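You operate a simulated robot arm through the tools that you are given. There is no shell and no other tool.

You are at the controls of a simulated robot arm. One attempt, no reset.

## Task
Put two orange batteries in the string of lights and switch it on.
Fine: plus ends up, lid shut.
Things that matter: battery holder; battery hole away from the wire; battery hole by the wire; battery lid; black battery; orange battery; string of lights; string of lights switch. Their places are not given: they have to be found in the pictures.

It is judged by the outcome, as a careful person would: the job done as asked, and still so three seconds after it is handed in. It fails if anything else is knocked over, pushed out of place, dropped, spilled or broken. Lids that push on must go on centred and level and be pressed home; caps that screw on are set level and turned clockwise until they are tight.

## Robot
A 7-joint arm with a two-finger gripper, fixed in place. Base frame: the origin is on the floor under the middle of its stand, x ahead of it, y to its left, z up. Lengths are in mm, angles in degrees, forces in N, time in s.
With the tool pointing down near the work surface it reaches from about 340 to 720 mm from the base axis. Its first joint turns from -66.0 to 66.0 degrees. Payload 2.45 kg.
The tool frame sits at the grasp point between the pads (the TCP): z along the fingers, y along the line on which they close. The tips reach 26 mm beyond it. The gripper opens to 96 mm; its body begins 69 mm behind the TCP.
Orientation is that of the tool frame in the base frame, as a unit quaternion [x, y, z, w]. With the fingers straight down and closing along the base's y, the tool's x points along the base's -x, its y along +y and its z along -z.

## Interface
- The arm moves only by the tool apply_moves. Its argument "commands" is a list of rows, each a list of 7 numbers: the shift along the tool's x, y, z in mm, then the turn, a rotation vector about the tool's x, y, z in degrees, then the closure in counts, from 0 (fully open) to 255 (shut). In form: [[tx, ty, tz, wx, wy, wz, fingers], ...]. A call has 1 to 20 rows; each row shifts and turns the commanded pose from where the row before left it, along the tool's axes as they then stand. Rows are played at 5 a second. More than 50 mm and 8.6 degrees between two rows, or a gripper value outside its range, and nothing of the call is played. A pose out of reach is approached as far as the arm can. The call stops where the force on the tool passes 90 N (or 10 N more than at its start, if that is more) or the arm is blocked; 0.2 s more then pass. The fingers move at their own pace (about 50 mm/s each) and stop on an object; they squeeze with about 21 N. The grip force told is the motor's: it shows also when the fingers shut on nothing. Time passes only in rows, and 0.2 s behind the last, so rows that do not move let the fingers close. It gives the time, the measured TCP pose, the force on the tool (base axes), the opening and the grip force at its end, in the units of the frame above (readings bear some noise), with the torque about the TCP (base axes, N m) and any sound that the robot's microphone picked up, and new pictures: "views" is both (left out), scene, wrist or none.
- Cameras (640 x 400 px; columns grow to the right, rows downward): "scene" is fixed at [155.4, -409, 1410.9]; the picture's right is [0.66, -0.75, 0.00], its down [-0.52, -0.46, -0.72] and it looks along [0.54, 0.47, -0.69] (base axes); focal length 339 px, centre (320, 200). "wrist" rides on the gripper at [82, 3, -98] in the tool frame; the picture's right is [-0.04, 1.00, 0.00], its down [-0.73, -0.03, -0.68] and it looks along [-0.68, -0.03, 0.73] (tool axes); focal length 256 px, centre (320, 200).
- pixel_to_xyz(camera, pixels): for up to 12 pixels [column, row] of the newest picture of that camera ("zoom" is the newest enlarged one), the place [x, y, z] in the base frame of the surface seen there, good to about 2 mm, but the place of the scene camera against the robot may be out by one fixed shift of up to 25 mm in any direction. No time passes.
- inspect(camera, box): a new picture of the part [left, top, right, bottom] of that camera's present view, enlarged. No time passes.
- finish_job(): hands the job in; it is judged then, once.

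Unless the task says otherwise, let go and move clear before handing in.

The tools are called after ">>>" as a command line: name --pt "numbers of a row" for each row, then --argument value for the rest, lists and objects as JSON in quotes. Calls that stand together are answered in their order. apply_moves: Moves the arm, as the interface text tells. Its arguments: {"type":"object","properties":{"commands":{"type":"array","items":{"type":"array","items":{"type":"number"}}},"views":{"type":"string","enum":["both","scene","wrist","none"]}},"required":["commands"]} The other tools are called the same way: pixel_to_xyz (camera, pixels) gives the place of the surface under pixels of a picture; inspect (camera, box) takes an enlarged picture of a part of a camera's view; finish_job () hands the job in.

At the start:

```text
time: 0.0
tool_pos: [347.8, -41.6, 1140.8]
tcp_rot: [0.001, 1.0, 0.0, 0.0]
ft_force: [0.3, -0.4, 0.0]
moment: [0.01, -0.02, -0.01]
gripper_width: 95.7
finger_force: 0.0
```

scene: 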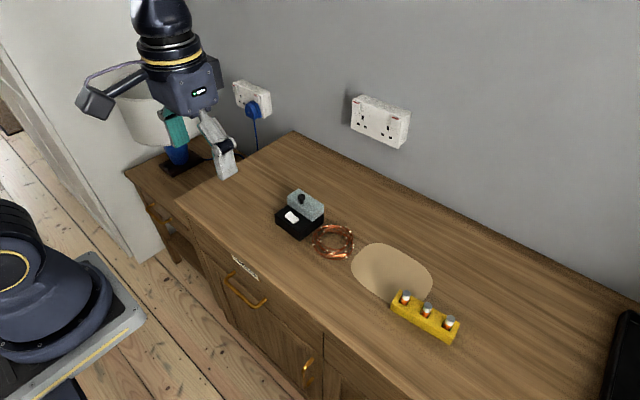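
wrist: 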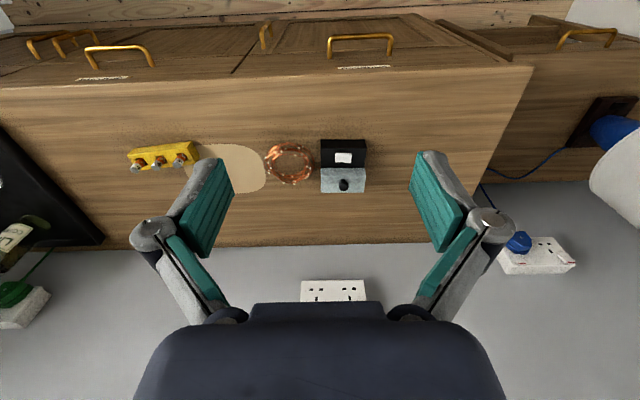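

The scene shows a black/grey box (about 300,213), a coil of copper lights (333,241), a mat (392,270) and a yellow battery holder (425,315). I'll zoom in on those before moving.

>>> inspect --camera "scene" --box '[260, 170, 360, 270]'

>>> inspect --camera "scene" --box '[370, 270, 480, 350]'

>>> inspect --camera "wrist" --box '[250, 120, 390, 210]'

>>> inspect --camera "wrist" --box '[110, 120, 230, 195]'

```text
4.00 times, centred on (310, 220) of scene
```

zoom: 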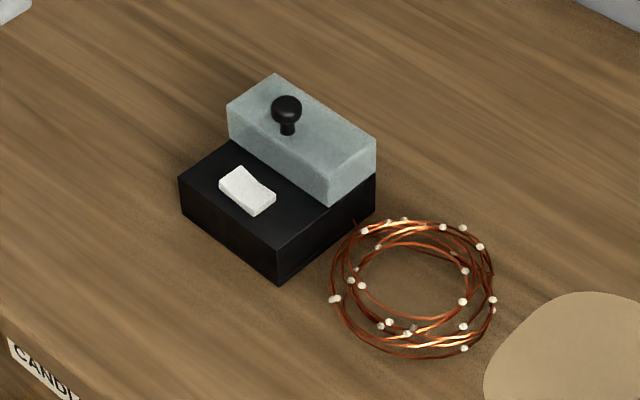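

```text
5.00 times, centred on (425, 310) of scene
```

zoom: 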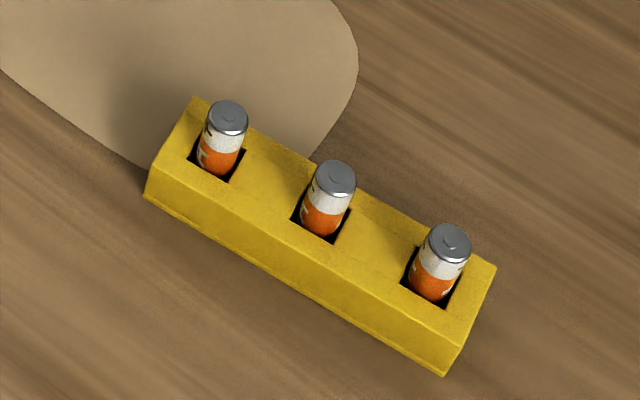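

```text
4.44 times, centred on (320, 165) of wrist
```

zoom: 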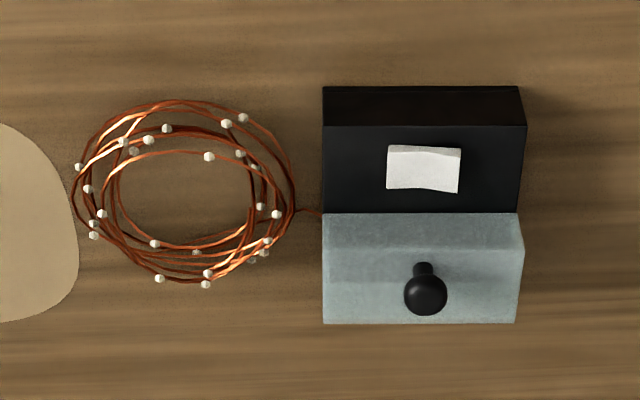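

```text
5.33 times, centred on (170, 158) of wrist
```

zoom: 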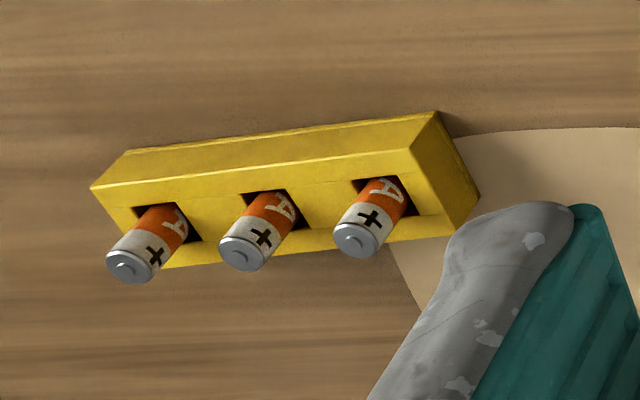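

The box has a grey lid with a black knob (wrist 344,186) over the rear half and a white rocker switch on the front half. The holder has three orange batteries, plus marks near the top. I'll read positions from both cameras.

>>> pixel_to_xyz --camera "wrist" --pixels '[[322, 150], [365, 150], [322, 168], [365, 190], [344, 186], [343, 158], [290, 163], [134, 168], [156, 166], [177, 160], [225, 165], [300, 220]]'

>>> pixel_to_xyz --camera "scene" --pixels '[[305, 197], [291, 216], [300, 202], [404, 295], [427, 307], [450, 319], [392, 270], [333, 241], [330, 225], [276, 215], [304, 239], [320, 300]]'

```text
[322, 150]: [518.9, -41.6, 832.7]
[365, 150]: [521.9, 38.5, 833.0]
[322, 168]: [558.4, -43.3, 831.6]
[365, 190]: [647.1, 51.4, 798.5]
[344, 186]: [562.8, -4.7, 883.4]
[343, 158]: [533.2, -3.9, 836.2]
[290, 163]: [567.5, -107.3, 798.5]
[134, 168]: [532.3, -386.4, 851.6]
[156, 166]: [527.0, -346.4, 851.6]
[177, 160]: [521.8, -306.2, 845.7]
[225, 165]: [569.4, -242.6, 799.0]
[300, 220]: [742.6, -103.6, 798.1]
```

```text
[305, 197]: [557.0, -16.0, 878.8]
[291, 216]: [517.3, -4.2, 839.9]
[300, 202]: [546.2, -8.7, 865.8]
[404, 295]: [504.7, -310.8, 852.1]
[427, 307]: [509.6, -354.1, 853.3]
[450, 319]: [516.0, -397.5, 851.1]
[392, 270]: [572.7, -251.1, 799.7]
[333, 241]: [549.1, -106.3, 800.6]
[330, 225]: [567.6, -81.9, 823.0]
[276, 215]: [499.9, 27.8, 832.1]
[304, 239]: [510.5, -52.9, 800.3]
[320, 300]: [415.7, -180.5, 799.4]
```

The worktop is at z≈798, the box top at z≈833, the lid knob near (563,-5,883), and the battery tops at z≈852 with 40 mm spacing. I'll move over the box for a closer look at the lid.

>>> apply_moves --pt "-32 6 10 0 0 0 0" --pt "-32 6 10 0 0 0 0" --pt "-32 6 20 0 0 0 0" --pt "-32 6 20 0 0 0 0" --pt "-32 6 20 0 0 0 0" --pt "0 6 20 0 0 0 0" --pt "0 0 0 0 0 0 0"

```text
time: 1.6
tool_pos: [510.0, -4.7, 1038.2]
tcp_rot: [0.001, 1.0, 0.0, 0.0]
ft_force: [0.6, 0.6, 0.7]
moment: [0.02, -0.01, -0.02]
gripper_width: 96.1
finger_force: 0.1
```

scene: 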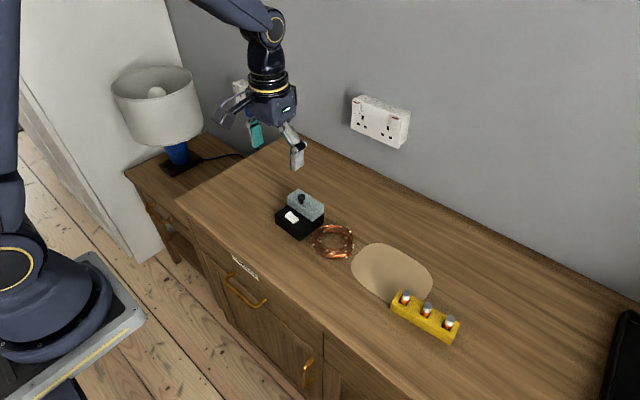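
wrist: 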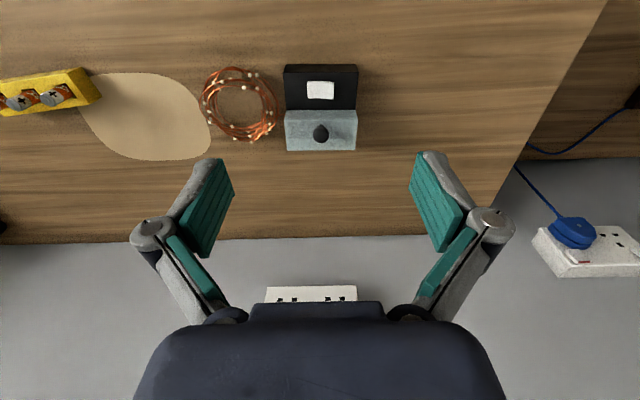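

The box is now clearer at wrist (320,110). I'll zoom in and read its edges and knob.

>>> inspect --camera "wrist" --box '[264, 50, 376, 160]'

>>> pixel_to_xyz --camera "wrist" --pixels '[[287, 73], [355, 73], [287, 105], [355, 105], [288, 120], [354, 120], [320, 133], [320, 125], [320, 140], [287, 140], [356, 140], [320, 90]]'

>>> inspect --camera "wrist" --box '[0, 60, 110, 125]'

```text
3.64 times, centred on (320, 105) of wrist
```

zoom: 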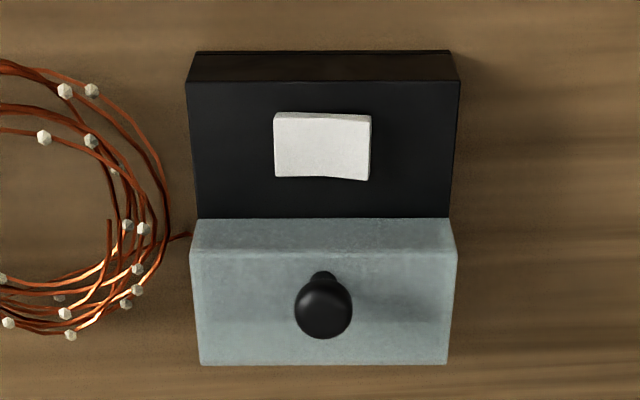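

```text
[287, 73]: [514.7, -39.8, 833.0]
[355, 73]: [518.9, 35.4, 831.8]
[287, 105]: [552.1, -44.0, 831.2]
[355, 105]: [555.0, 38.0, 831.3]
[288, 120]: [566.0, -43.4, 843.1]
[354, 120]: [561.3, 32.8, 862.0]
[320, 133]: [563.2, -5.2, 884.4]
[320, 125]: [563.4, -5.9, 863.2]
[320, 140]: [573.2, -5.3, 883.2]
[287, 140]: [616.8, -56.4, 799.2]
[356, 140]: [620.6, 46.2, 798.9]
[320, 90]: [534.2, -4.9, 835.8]
```

```text
5.82 times, centred on (55, 92) of wrist
```

zoom: 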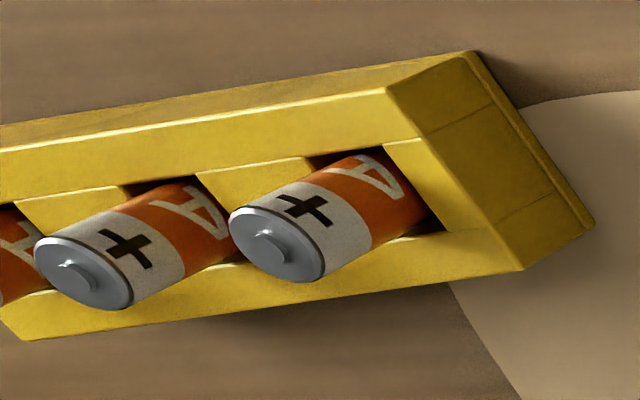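

The lid's knob sits nearer its front edge (x≈568, lid top x≈558–598), so I need to know whether it is hinged. I'll swing round to look at the box from its +y side at a low angle.

>>> apply_moves --pt "-20 40 20 0 0 0 0" --pt "-20 40 30 0 0 0 0" --pt "-20 40 30 0 0 8.2 0" --pt "0 0 0 0 0 8.2 0" --pt "0 0 0 0 0 8.2 0" --pt "0 0 0 0 0 8.2 0" --pt "0 0 0 0 0 8.2 0" --pt "0 0 0 0 0 8.2 0" --pt "0 0 0 0 0 8.2 0" --pt "0 0 0 0 0 8.2 0" --pt "0 0 0 0 0 8.2 0" --pt "0 0 0 0 0 8.2 0" --pt "0 0 0 0 0 8.0 0" --pt "0 0 30 0 0 0 0" --pt "0 0 20 0 -8.3 0 0" --pt "0 0 0 0 -8.3 0 0" --pt "0 0 0 0 -8.3 0 0" --pt "0 0 0 0 0 0 0"

```text
refused: row 2 steps farther than a row can; nothing moved
```

The call was refused because row 2 exceeded 50 mm. I'll replay the same plan with smaller steps.

>>> apply_moves --pt "-20 35 15 0 0 0 0" --pt "-20 35 20 0 0 0 0" --pt "-20 35 20 0 0 8.2 0" --pt "0 0 20 0 0 8.2 0" --pt "0 0 20 0 0 8.2 0" --pt "0 0 0 0 0 8.2 0" --pt "0 0 0 0 0 8.2 0" --pt "0 0 0 0 0 8.2 0" --pt "0 0 0 0 0 8.2 0" --pt "0 0 0 0 0 8.2 0" --pt "0 0 0 0 0 8.2 0" --pt "0 0 0 0 0 8.2 0" --pt "0 0 0 0 0 8.0 0" --pt "20 0 30 0 0 0 0" --pt "0 0 10 0 -8.3 0 0" --pt "0 0 0 0 -8.3 0 0" --pt "0 0 0 0 -8.3 0 0" --pt "0 0 0 0 0 0 0"

```text
time: 5.4
tool_pos: [568.8, 121.6, 905.2]
tcp_rot: [0.691, 0.69, -0.153, 0.153]
ft_force: [-0.4, -0.2, -0.1]
moment: [0.02, -0.02, 0.0]
gripper_width: 96.1
finger_force: 0.0
```

scene: 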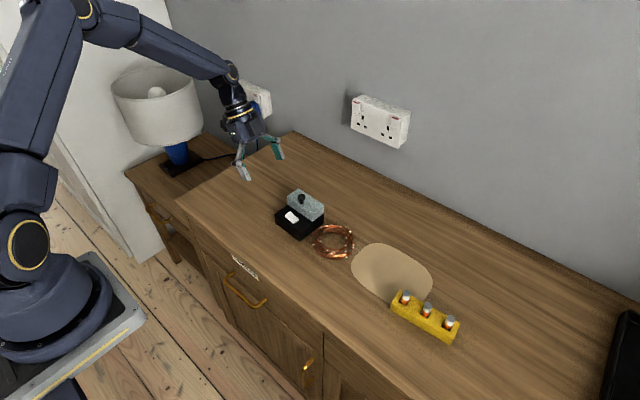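
wrist: 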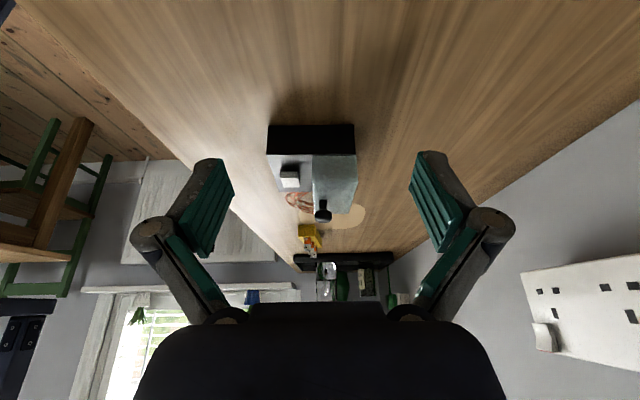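

The box side is now visible around wrist (315,170). I'll zoom in to see how the lid sits on the box.

>>> inspect --camera "wrist" --box '[255, 115, 375, 235]'

>>> pixel_to_xyz --camera "wrist" --pixels '[[272, 135], [350, 135], [270, 150], [353, 150], [318, 165], [352, 165], [318, 182], [355, 180], [322, 214], [322, 206], [290, 178], [290, 186]]'

```text
3.33 times, centred on (315, 175) of wrist
```

zoom: 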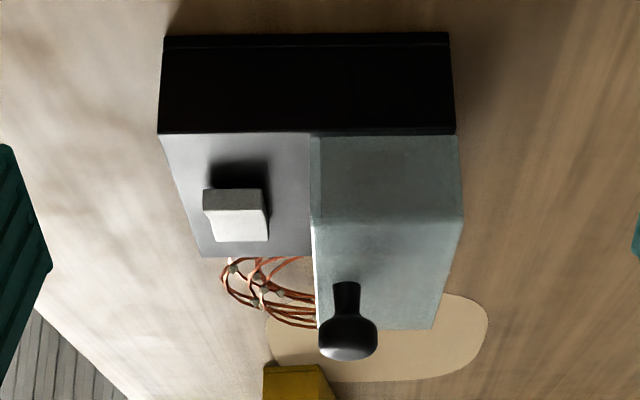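

```text
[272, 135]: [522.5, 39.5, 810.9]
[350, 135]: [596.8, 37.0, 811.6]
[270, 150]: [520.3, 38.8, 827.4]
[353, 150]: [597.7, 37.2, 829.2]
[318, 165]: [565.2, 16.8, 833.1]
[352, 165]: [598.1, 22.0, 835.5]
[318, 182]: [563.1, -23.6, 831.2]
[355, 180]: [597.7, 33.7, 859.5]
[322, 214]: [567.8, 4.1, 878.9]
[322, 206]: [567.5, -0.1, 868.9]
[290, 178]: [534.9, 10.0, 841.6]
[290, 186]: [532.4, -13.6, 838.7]
```

The lid sits flush with the back and sides of the box and the knob is close to its front edge. I'll go back to the straight-down orientation over the knob at (568,-5).

>>> apply_moves --pt "0 0 0 0 8.3 0 0" --pt "0 0 0 0 8.3 0 0" --pt "0 0 0 0 8.3 0 0" --pt "0 0 -45 0 0 -8.2 0" --pt "0 0 0 0 0 -8.2 0" --pt "0 0 0 0 0 -8.2 0" --pt "0 0 0 0 0 -8.2 0" --pt "0 0 0 0 0 -8.2 0" --pt "0 0 0 0 0 -8.2 0" --pt "0 0 0 0 0 -8.2 0" --pt "0 0 0 0 0 -8.2 0" --pt "0 0 0 0 0 -8.2 0" --pt "0 0 0 0 0 -8.2 0" --pt "0 0 0 0 0 -8.0 0" --pt "0 -42 0 0 0 0 0" --pt "0 -42 0 0 0 0 0" --pt "0 -42 0 0 0 0 0" --pt "0 0 0 0 0 0 0" --pt "0 0 0 0 0 0 0"

```text
time: 9.4
tool_pos: [569.6, -8.4, 952.1]
tcp_rot: [0.001, 1.0, 0.0, 0.0]
ft_force: [0.1, 0.6, -0.1]
moment: [0.0, 0.04, 0.01]
gripper_width: 96.0
finger_force: 0.0
```

scene: 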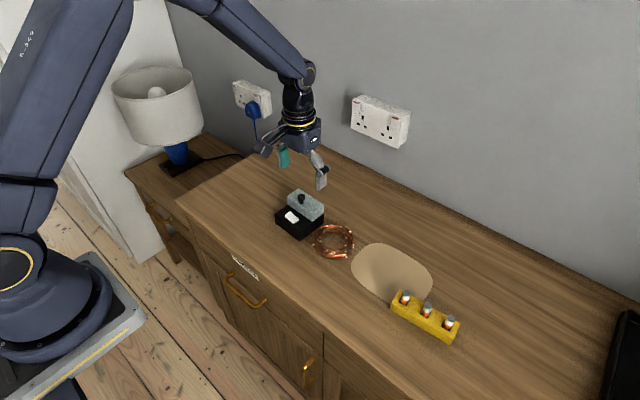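
wrist: 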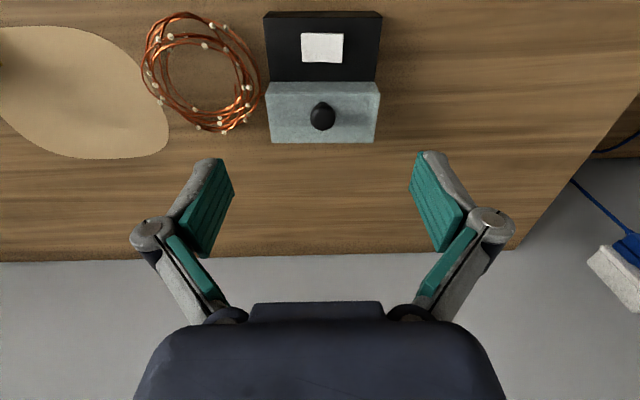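

The gripper is now above the lid and the knob is at wrist (322,116). I'll measure the knob and lid precisely from here.

>>> pixel_to_xyz --camera "wrist" --pixels '[[322, 116], [311, 116], [333, 116], [322, 103], [322, 128], [322, 110], [322, 122], [267, 100], [378, 100], [270, 141], [375, 141], [322, 46]]'

>>> inspect --camera "wrist" --box '[260, 0, 390, 150]'

```text
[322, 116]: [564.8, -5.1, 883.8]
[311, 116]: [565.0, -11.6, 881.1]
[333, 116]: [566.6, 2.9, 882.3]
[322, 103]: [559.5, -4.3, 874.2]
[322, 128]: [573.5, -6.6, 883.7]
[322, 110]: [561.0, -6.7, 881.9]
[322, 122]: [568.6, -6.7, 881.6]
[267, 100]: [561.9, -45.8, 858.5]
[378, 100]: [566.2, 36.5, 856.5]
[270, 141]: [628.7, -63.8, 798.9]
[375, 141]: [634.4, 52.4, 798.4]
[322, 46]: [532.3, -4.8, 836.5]
```

```text
2.67 times, centred on (325, 75) of wrist
```

zoom: 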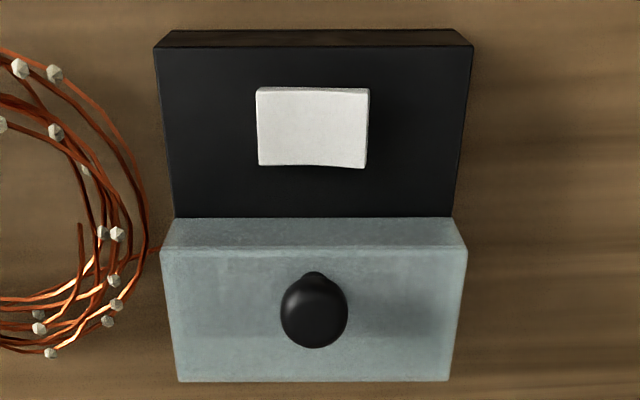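

The knob head is centred near (567,-5), about 17 mm across, with its top at z≈884 and the lid top at z≈861. I'll lower to TCP z≈892 so the tips stay just above the lid, then close gently on the knob.

>>> apply_moves --pt "2 3.4 30 0 0 0 0" --pt "0 0 20 0 0 0 0" --pt "0 0 9 0 0 0 0" --pt "0 0 0 0 0 0 0" --views "wrist"

```text
time: 10.4
tool_pos: [567.6, -2.2, 890.7]
tcp_rot: [0.001, 1.0, 0.0, 0.0]
ft_force: [-0.1, 0.4, 0.0]
moment: [0.05, -0.02, -0.02]
gripper_width: 95.9
finger_force: 0.0
```

wrist: 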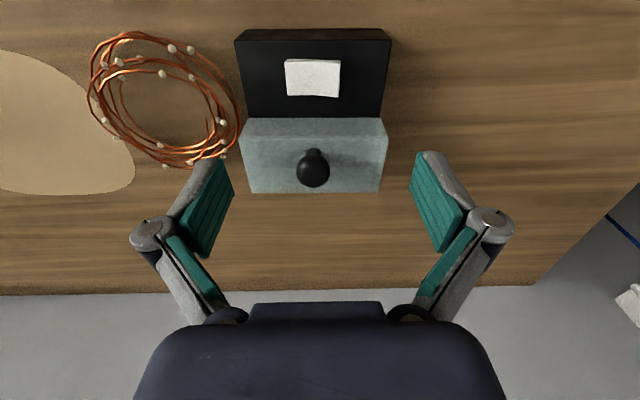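

The knob is about 4 mm to the -y side of the finger midline (wrist 313,168). I'll shift over and close on it.

>>> apply_moves --pt "0 -3.7 0 0 0 0 0" --pt "0 0 0 0 0 0 150" --pt "0 0 0 0 0 0 200" --pt "0 0 0 0 0 0 255" --pt "0 0 0 0 0 0 255" --pt "0 0 0 0 0 0 255" --pt "0 0 0 0 0 0 255" --views "both"

```text
time: 12.0
tool_pos: [566.5, -5.7, 890.3]
tcp_rot: [0.0, 1.0, 0.001, -0.001]
ft_force: [0.2, 1.2, -0.7]
moment: [-0.02, 0.02, 0.02]
gripper_width: 16.5
finger_force: 21.2
```

scene: 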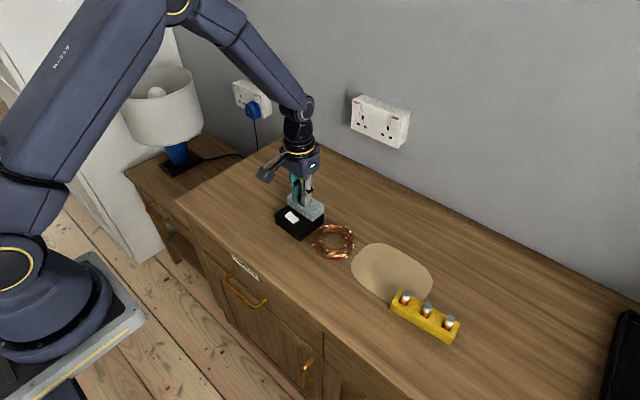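
wrist: 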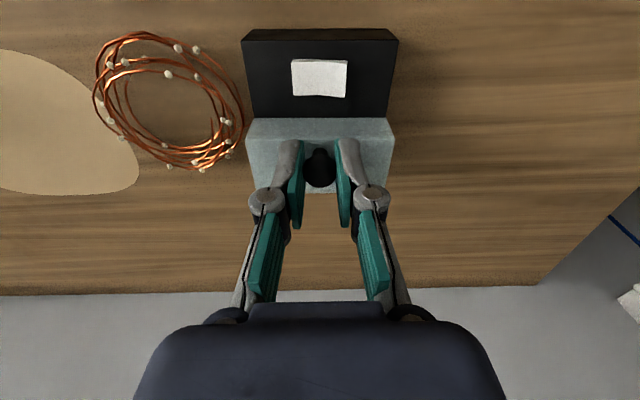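

The fingers hold the knob at 16.5 mm width. I'll lift a few millimetres and watch force and picture for a hinge.

>>> apply_moves --pt "0 0 -2 0 0 0 255" --pt "0 0 -2 0 0 0 255" --pt "0 0 0 0 0 0 255" --views "wrist"

>>> inspect --camera "scene" --box '[265, 170, 345, 250]'

```text
time: 12.8
tool_pos: [566.6, -4.7, 895.4]
tcp_rot: [0.0, 1.0, 0.0, 0.0]
ft_force: [-1.0, -0.3, -3.1]
moment: [0.0, 0.16, -0.06]
gripper_width: 16.7
finger_force: 21.2
```

wrist: 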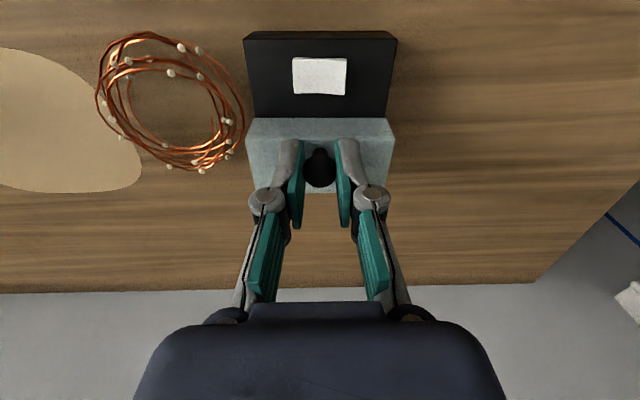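

```text
5.00 times, centred on (305, 210) of scene
```

zoom: 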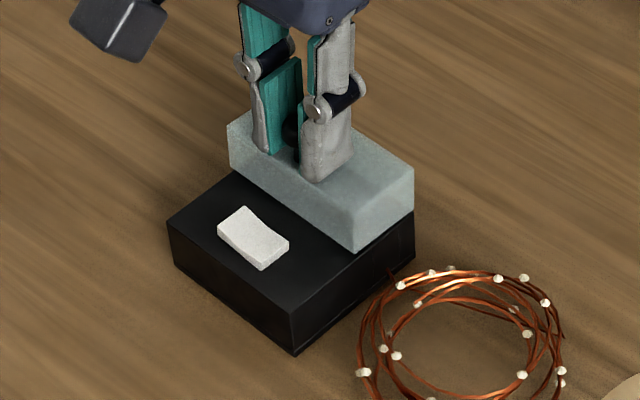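

The force reads -3.1 N in z, so something is being carried. I'll zoom in to see whether the lid has separated from the box.

>>> inspect --camera "wrist" --box '[230, 20, 410, 200]'

>>> pixel_to_xyz --camera "wrist" --pixels '[[250, 45], [390, 45], [255, 110], [385, 110], [252, 135], [388, 135], [256, 185], [386, 185]]'

>>> inspect --camera "scene" --box '[270, 185, 335, 245]'

```text
2.22 times, centred on (320, 110) of wrist
```

zoom: 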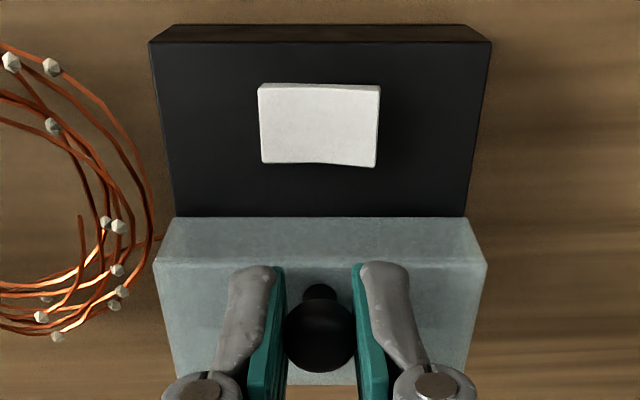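

```text
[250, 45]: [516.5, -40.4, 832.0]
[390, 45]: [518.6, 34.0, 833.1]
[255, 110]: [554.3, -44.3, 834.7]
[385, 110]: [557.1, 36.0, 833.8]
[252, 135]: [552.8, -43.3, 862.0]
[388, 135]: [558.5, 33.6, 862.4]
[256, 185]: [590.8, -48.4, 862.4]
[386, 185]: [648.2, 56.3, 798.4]
```

```text
6.67 times, centred on (302, 215) of scene
```

zoom: 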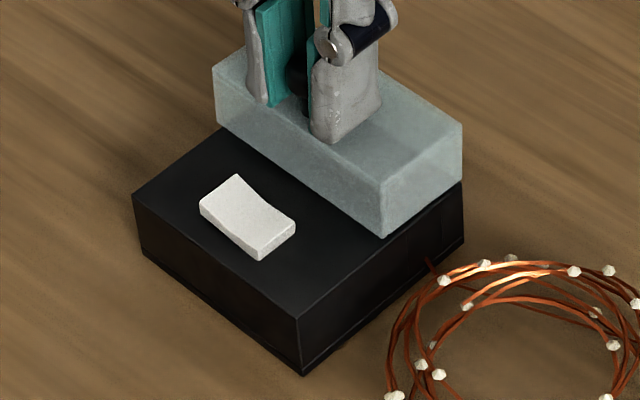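

The lid edge heights still read 862 and nothing has clearly separated. I'll lift another 4 mm and look again.

>>> apply_moves --pt "0 0 -2 0 0 0 255" --pt "0 0 -2 0 0 0 255" --pt "0 0 0 0 0 0 255" --views "wrist"

>>> inspect --camera "wrist" --box '[230, 20, 410, 200]'

>>> inspect --camera "scene" --box '[270, 185, 335, 245]'

```text
time: 13.6
tool_pos: [567.6, -5.2, 899.7]
tcp_rot: [-0.001, 1.0, 0.0, 0.0]
ft_force: [-0.6, -0.6, -2.8]
moment: [-0.01, 0.11, -0.05]
gripper_width: 16.3
finger_force: 21.1
```

wrist: 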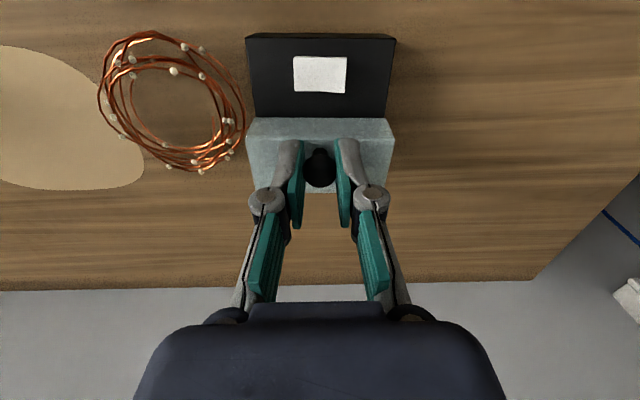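

```text
2.22 times, centred on (320, 110) of wrist
```

zoom: 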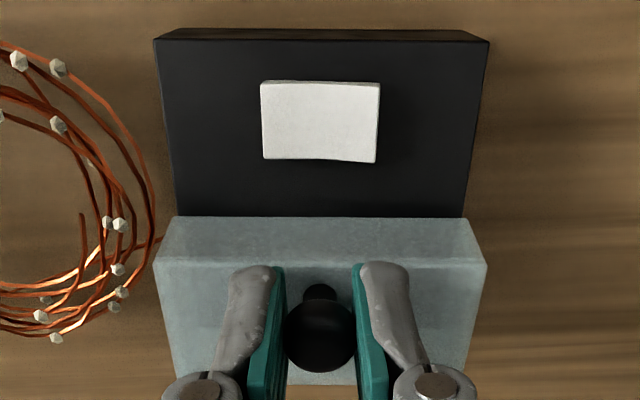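

```text
6.67 times, centred on (302, 215) of scene
```

zoom: 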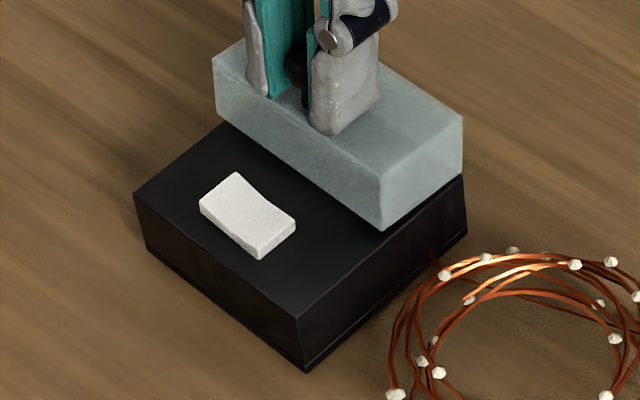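

The black front face is getting thinner in the wrist view, so the box itself may be tilting or lifting. I'll measure heights before going further.

>>> pixel_to_xyz --camera "wrist" --pixels '[[252, 43], [388, 43], [256, 112], [384, 112], [255, 135], [386, 135], [262, 185], [376, 185], [252, 36], [388, 36], [320, 75], [225, 80]]'

>>> pixel_to_xyz --camera "scene" --pixels '[[275, 214], [300, 231], [300, 240], [312, 218], [322, 214], [322, 204], [300, 205], [322, 220], [311, 209], [290, 200]]'

```text
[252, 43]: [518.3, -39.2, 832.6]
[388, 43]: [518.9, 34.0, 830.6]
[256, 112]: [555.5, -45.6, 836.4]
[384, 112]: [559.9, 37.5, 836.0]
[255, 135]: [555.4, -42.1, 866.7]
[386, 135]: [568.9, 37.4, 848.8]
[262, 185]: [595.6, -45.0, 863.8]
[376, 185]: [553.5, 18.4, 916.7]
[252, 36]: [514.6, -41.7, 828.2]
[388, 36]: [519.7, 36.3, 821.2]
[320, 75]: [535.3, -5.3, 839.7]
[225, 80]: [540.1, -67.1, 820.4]
```

```text
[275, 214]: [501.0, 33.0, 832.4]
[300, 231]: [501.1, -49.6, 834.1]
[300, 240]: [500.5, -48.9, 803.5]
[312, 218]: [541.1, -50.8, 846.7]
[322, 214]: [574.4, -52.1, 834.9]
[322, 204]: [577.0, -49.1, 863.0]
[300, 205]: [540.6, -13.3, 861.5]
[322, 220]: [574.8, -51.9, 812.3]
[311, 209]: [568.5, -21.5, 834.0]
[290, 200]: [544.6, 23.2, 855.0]
```

The box top reads 832 at its front edge but 836 near the lid, so the box is tilting as I lift. I'll zoom in tightly on the seam to see whether the lid is opening relative to the box.

>>> inspect --camera "scene" --box '[295, 195, 335, 245]'

>>> inspect --camera "wrist" --box '[235, 80, 325, 200]'

```text
8.00 times, centred on (315, 220) of scene
```

zoom: 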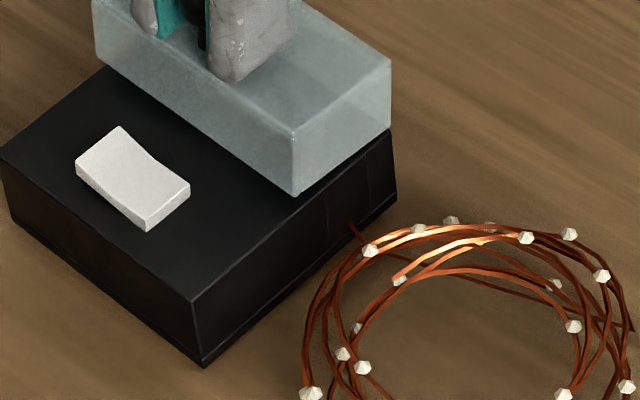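

```text
3.33 times, centred on (280, 140) of wrist
```

zoom: 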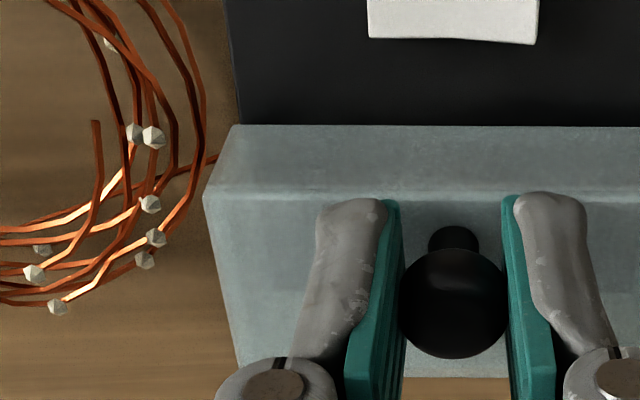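

The seam view shows the lid's front edge lifted about 5 mm off the box while its back edge still touches: the lid is hinged along the back, and my fingers held it level so the box tipped instead. I'll set the box back down, then release the knob.

>>> apply_moves --pt "0 0 2 0 0 0 255" --pt "0 0 2 0 0 0 255" --pt "0 0 2 0 0 0 255" --pt "0 0 2 0 0 0 255" --pt "0 0 0 0 0 0 255" --pt "0 0 0 0 0 0 150" --pt "0 0 0 0 0 0 100" --pt "0 0 0 0 0 0 100" --views "both"

>>> pixel_to_xyz --camera "scene" --pixels '[[470, 216], [468, 213], [472, 222], [560, 258], [400, 185], [398, 180]]'

>>> inspect --camera "scene" --box '[270, 185, 335, 245]'

```text
time: 15.4
tool_pos: [567.9, -6.1, 891.4]
tcp_rot: [0.0, 1.0, 0.0, 0.0]
ft_force: [-0.7, -0.3, 0.7]
moment: [-0.02, -0.02, -0.04]
gripper_width: 58.4
finger_force: 0.1
```

scene: 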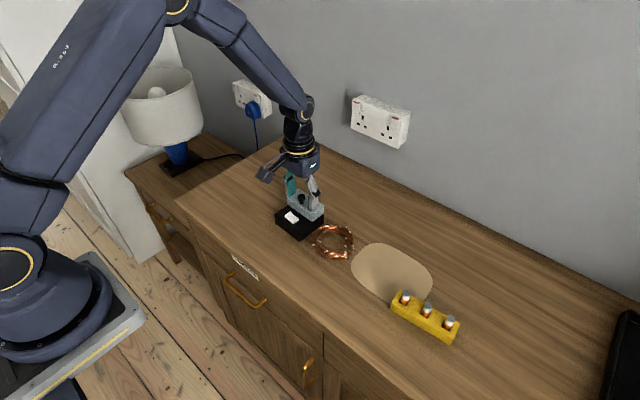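
wrist: 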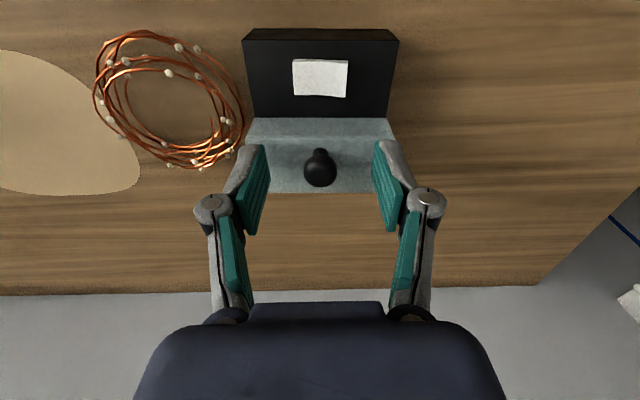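

```text
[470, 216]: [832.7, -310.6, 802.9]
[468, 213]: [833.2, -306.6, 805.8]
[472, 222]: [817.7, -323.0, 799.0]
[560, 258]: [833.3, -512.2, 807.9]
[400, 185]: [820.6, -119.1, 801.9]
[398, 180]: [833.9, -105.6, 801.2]
```

```text
6.67 times, centred on (302, 215) of scene
```

zoom: 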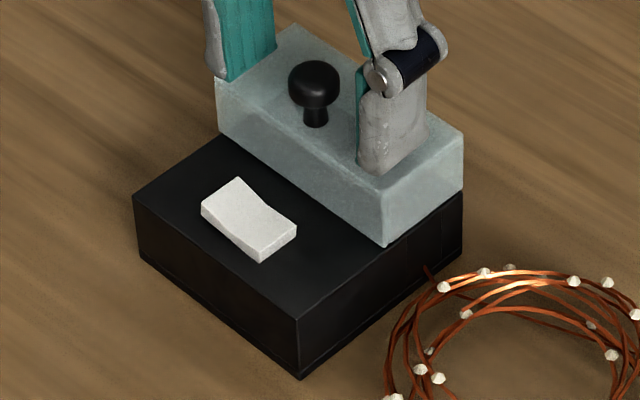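

The lid is closed and the box sits flat again; the wall is well back at x≈850. Opening by grip needs the tool to turn with the lid, so I'll test how far the arm can tilt backwards behind the box.

>>> apply_moves --pt "0 0 -30 0 0 0 100" --pt "0 0 -30 0 0 0 100" --pt "-40 0 0 0 0 0 100" --pt "-37 0 0 0 0 0 100" --pt "0 0 0 0 8.5 0 100" --pt "0 0 0 0 8.5 0 100" --pt "0 0 0 0 8.5 0 100" --pt "0 0 20 0 0 0 100" --pt "0 0 20 0 0 0 100" --pt "0 0 0 0 0 0 100" --views "scene"

```text
time: 17.6
tool_pos: [624.8, -6.8, 915.1]
tcp_rot: [0.0, 0.975, 0.0, -0.221]
ft_force: [-0.2, -0.7, 0.3]
moment: [-0.02, 0.01, -0.01]
gripper_width: 58.1
finger_force: 0.0
```

scene: 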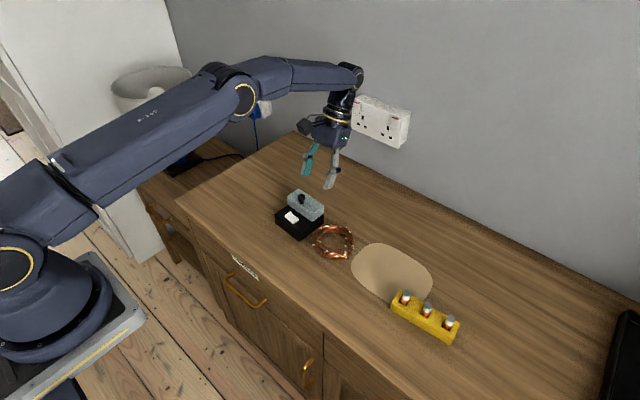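

The arm reached a 25° backward tilt at x=625. I'll test slightly farther, toward the pose it would have with the lid open.

>>> apply_moves --pt "-24.5 0 5 0 0 0 100" --pt "0 0 0 0 8.5 0 100" --pt "0 0 0 0 0 0 100" --views "scene"

```text
time: 18.4
tool_pos: [628.9, -7.6, 904.6]
tcp_rot: [0.0, 0.969, 0.0, -0.245]
ft_force: [0.4, 0.6, -0.8]
moment: [0.01, -0.02, 0.0]
gripper_width: 58.4
finger_force: 0.2
out of reach, approached as far as the arm can: row 1, 2
```

scene: 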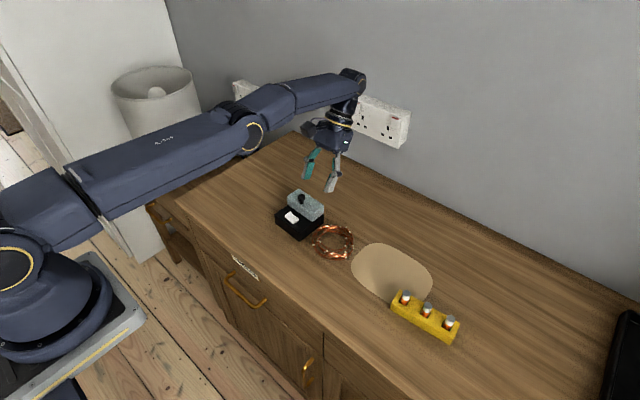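

The reach limit is about x=629 at 28° back-tilt, so I'll grip the knob with the tool tilted well forward (about -55°) and then rotate with the lid up to about +20°. First I'll undo these test moves and rise.

>>> apply_moves --pt "0 0 0 0 -8.5 0 100" --pt "24.5 0 -5 0 0 0 100" --pt "0 0 -40 0 0 0 100" --pt "0 0 0 0 -8.5 0 100" --pt "0 0 0 0 -8.5 0 100" --pt "0 0 0 0 -8.5 0 100" --pt "0 0 0 0 0 0 100" --pt "0 0 0 0 0 0 100" --views "none"

```text
time: 20.2
tool_pos: [621.3, -4.8, 952.8]
tcp_rot: [0.0, 0.999, 0.0, 0.05]
ft_force: [-0.5, -0.6, -0.4]
moment: [-0.02, -0.01, -0.03]
gripper_width: 58.4
finger_force: 0.1
```

The commanded pose now sits at a -5.7° tilt at (621,-5,953). I'll pull back over the front of the box and tilt the tool forward to about -55°.

>>> apply_moves --pt "38.5 0 -3.8 0 0 0 100" --pt "38.5 0 -3.8 0 0 0 100" --pt "38.5 0 -3.8 0 0 0 100" --pt "0 0 0 0 -8.2 0 100" --pt "0 0 0 0 -8.2 0 100" --pt "0 0 0 0 -8.2 0 100" --pt "0 0 0 0 -8.2 0 100" --pt "0 0 0 0 -8.2 0 100" --pt "0 0 0 0 -8.2 0 100" --pt "0 0 0 0 0 0 100" --pt "0 0 0 0 0 0 100" --views "both"

```text
time: 22.6
tool_pos: [511.8, -5.6, 952.0]
tcp_rot: [0.001, 0.888, -0.001, 0.46]
ft_force: [-0.2, 0.1, 0.8]
moment: [0.01, -0.03, 0.0]
gripper_width: 58.4
finger_force: 0.1
out of reach, approached as far as the arm can: row 9
```

scene: 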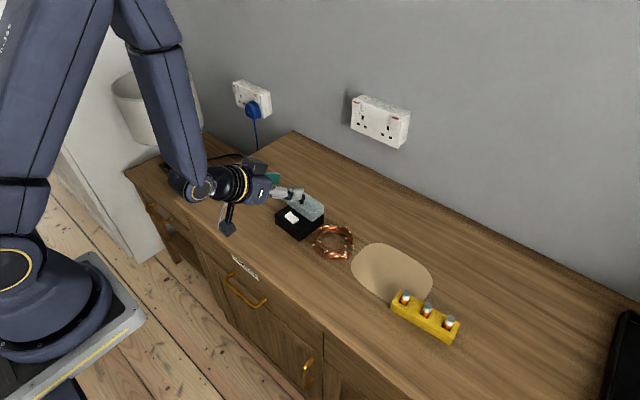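
wrist: 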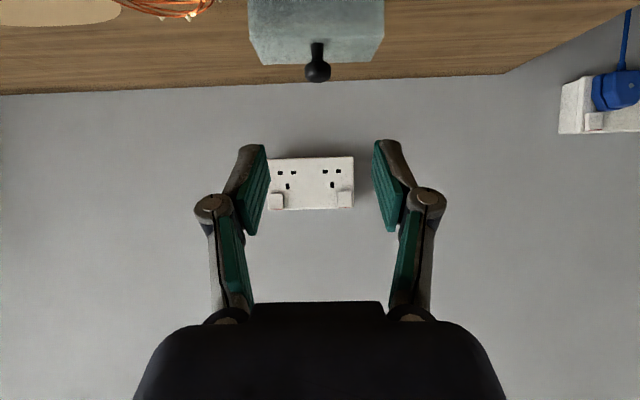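

The tool reached -54.8° at (512,-6,952). I'll lower to the pre-grasp point 60 mm behind the knob, along the tool axis, and check the view.

>>> apply_moves --pt "15 0 6 0 0 0 100" --pt "15 0 6 0 0 0 100" --pt "0 0 0 0 0 0 100" --views "both"

```text
time: 23.4
tool_pos: [506.1, -5.6, 920.1]
tcp_rot: [0.0, 0.888, 0.0, 0.461]
ft_force: [-0.1, 0.2, -0.8]
moment: [0.0, 0.01, 0.0]
gripper_width: 58.3
finger_force: 0.0
```

scene: 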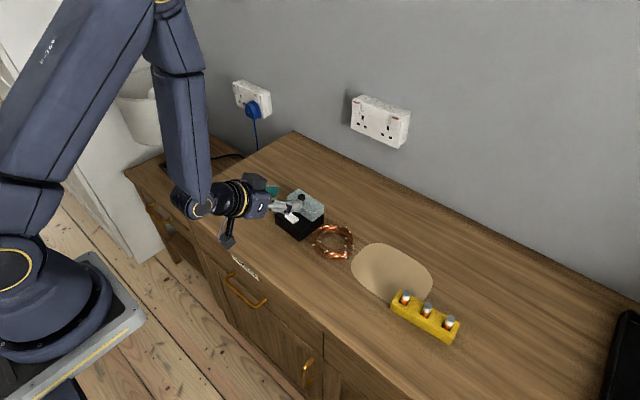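
wrist: 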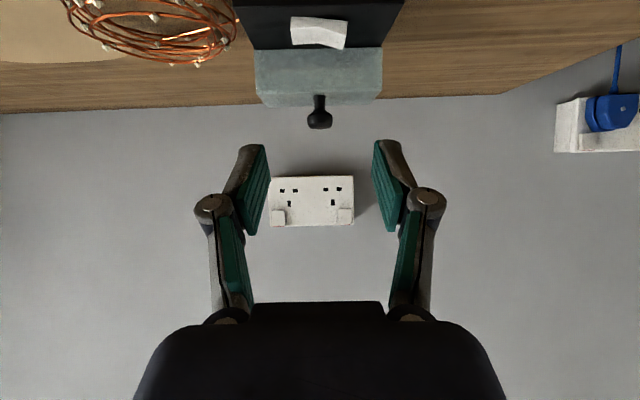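

The knob now shows in profile at wrist (320,119) with its neck clearly visible. I'll measure it.

>>> inspect --camera "wrist" --box '[240, 30, 400, 140]'

>>> pixel_to_xyz --camera "wrist" --pixels '[[320, 112], [320, 118], [320, 126], [309, 119], [330, 119], [320, 100], [260, 85], [380, 85], [260, 100], [378, 100], [320, 104], [300, 104]]'

```text
3.64 times, centred on (320, 85) of wrist
```

zoom: 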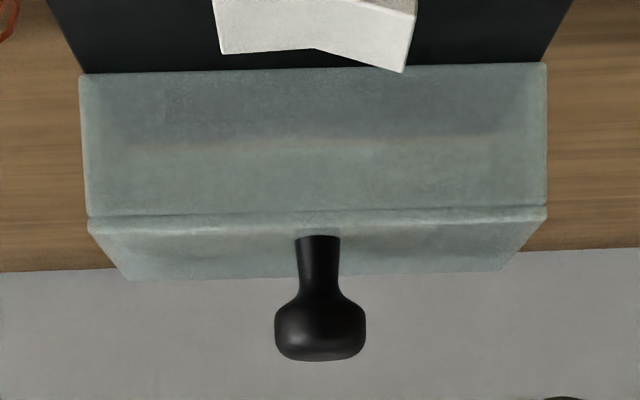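

```text
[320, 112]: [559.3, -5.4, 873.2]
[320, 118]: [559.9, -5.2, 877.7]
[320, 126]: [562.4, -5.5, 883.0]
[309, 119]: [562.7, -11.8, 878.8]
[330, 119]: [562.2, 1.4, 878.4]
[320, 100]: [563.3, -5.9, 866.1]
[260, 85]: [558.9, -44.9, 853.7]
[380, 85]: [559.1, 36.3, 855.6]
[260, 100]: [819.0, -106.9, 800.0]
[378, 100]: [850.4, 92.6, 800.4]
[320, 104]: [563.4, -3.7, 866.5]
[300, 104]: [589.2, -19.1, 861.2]
```

The head centre is at about (568,-5,878), with a slim neck below it. I'll advance along the tool axis until the knob sits between the pads, then check.

>>> apply_moves --pt "-0.6 0.2 20 0 0 0 100" --pt "-0.6 0.2 20 0 0 0 100" --pt "0 0 17.5 0 0 0 100" --pt "0 0 0 0 0 0 100" --views "both"

>>> inspect --camera "scene" --box '[260, 170, 340, 245]'

>>> inspect --camera "wrist" --box '[220, 90, 420, 240]'

```text
time: 24.4
tool_pos: [554.3, -5.6, 888.0]
tcp_rot: [0.0, 0.888, 0.0, 0.461]
ft_force: [0.8, 0.5, -0.5]
moment: [0.03, 0.03, 0.02]
gripper_width: 58.2
finger_force: 0.0
```

scene: 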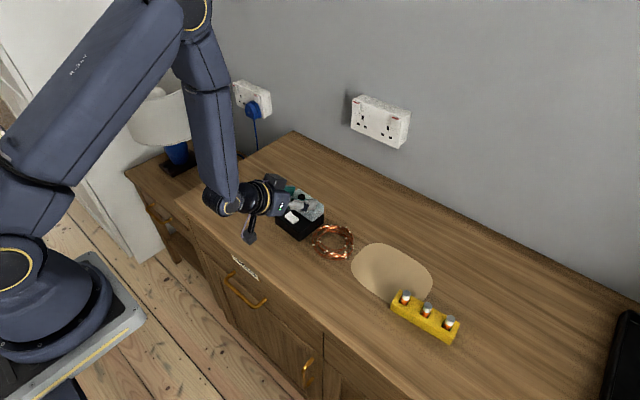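
wrist: 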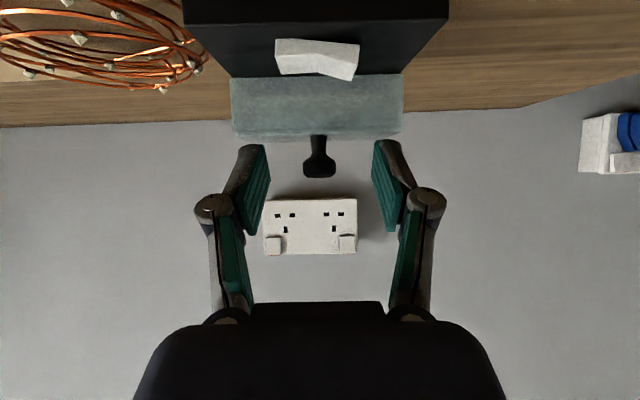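

```text
5.33 times, centred on (300, 208) of scene
```

zoom: 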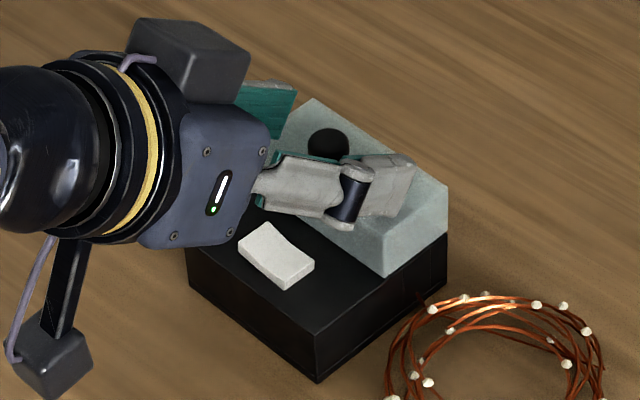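

```text
2.67 times, centred on (320, 165) of wrist
```

zoom: 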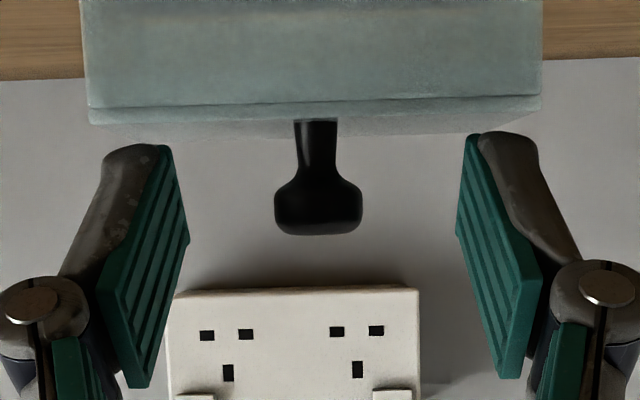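

The fingers straddle the knob cleanly with no contact. I'll close on it.

>>> apply_moves --pt "0 0 0 0 0 0 180" --pt "0 0 0 0 0 0 255" --pt "0 0 0 0 0 0 255" --pt "0 0 0 0 0 0 255" --pt "0 0 0 0 0 0 255" --views "wrist"

```text
time: 25.6
tool_pos: [554.1, -5.6, 887.2]
tcp_rot: [0.0, 0.887, 0.0, 0.461]
ft_force: [1.1, -1.2, 0.5]
moment: [-0.06, -0.01, 0.02]
gripper_width: 16.7
finger_force: 21.3
```

wrist: 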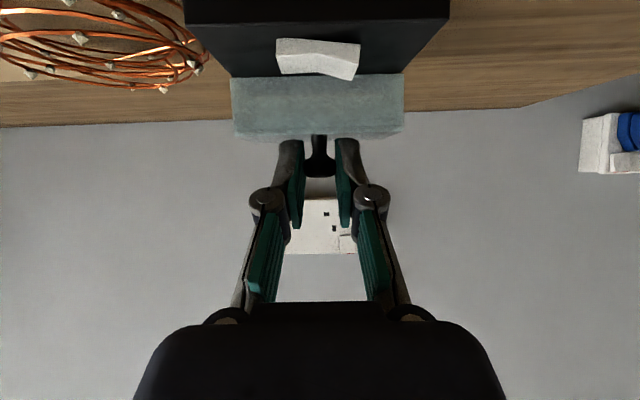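

The knob is held at 16.7 mm. I'll rotate the tool about the hinge line (x≈598, z≈833) by 10° and check the forces.

>>> apply_moves --pt "-5.8 0 2 0 5 0 255" --pt "-5.8 0 2 0 5 0 255" --pt "0 0 0 0 0 0 255" --views "both"

>>> inspect --camera "scene" --box '[270, 175, 340, 245]'

>>> inspect --camera "wrist" --box '[180, 0, 440, 180]'

```text
time: 26.4
tool_pos: [565.6, -5.9, 894.5]
tcp_rot: [0.0, 0.924, 0.0, 0.381]
ft_force: [0.6, -1.0, 0.8]
moment: [0.03, 0.02, 0.04]
gripper_width: 16.6
finger_force: 21.2
```

scene: 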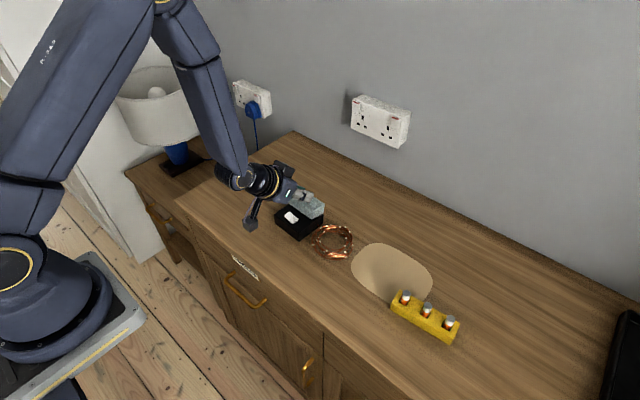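
wrist: 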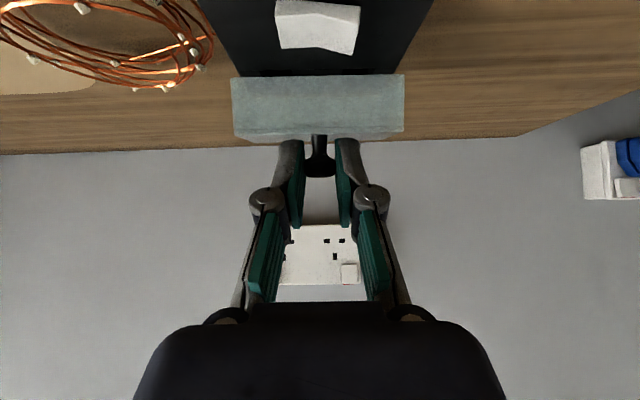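

```text
5.71 times, centred on (305, 210) of scene
```

zoom: 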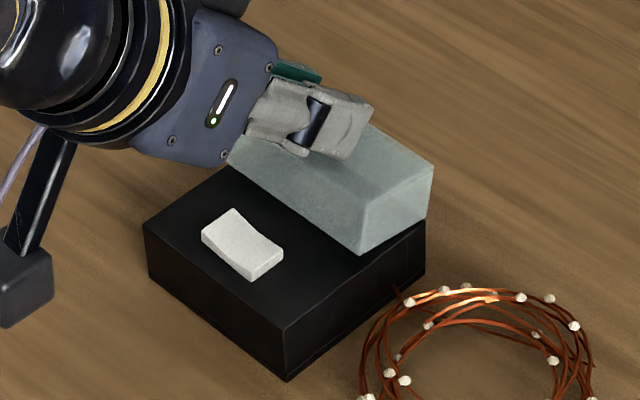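

```text
2.22 times, centred on (310, 90) of wrist
```

zoom: 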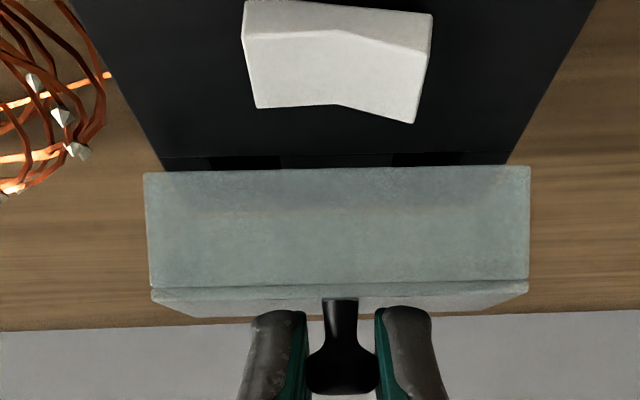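

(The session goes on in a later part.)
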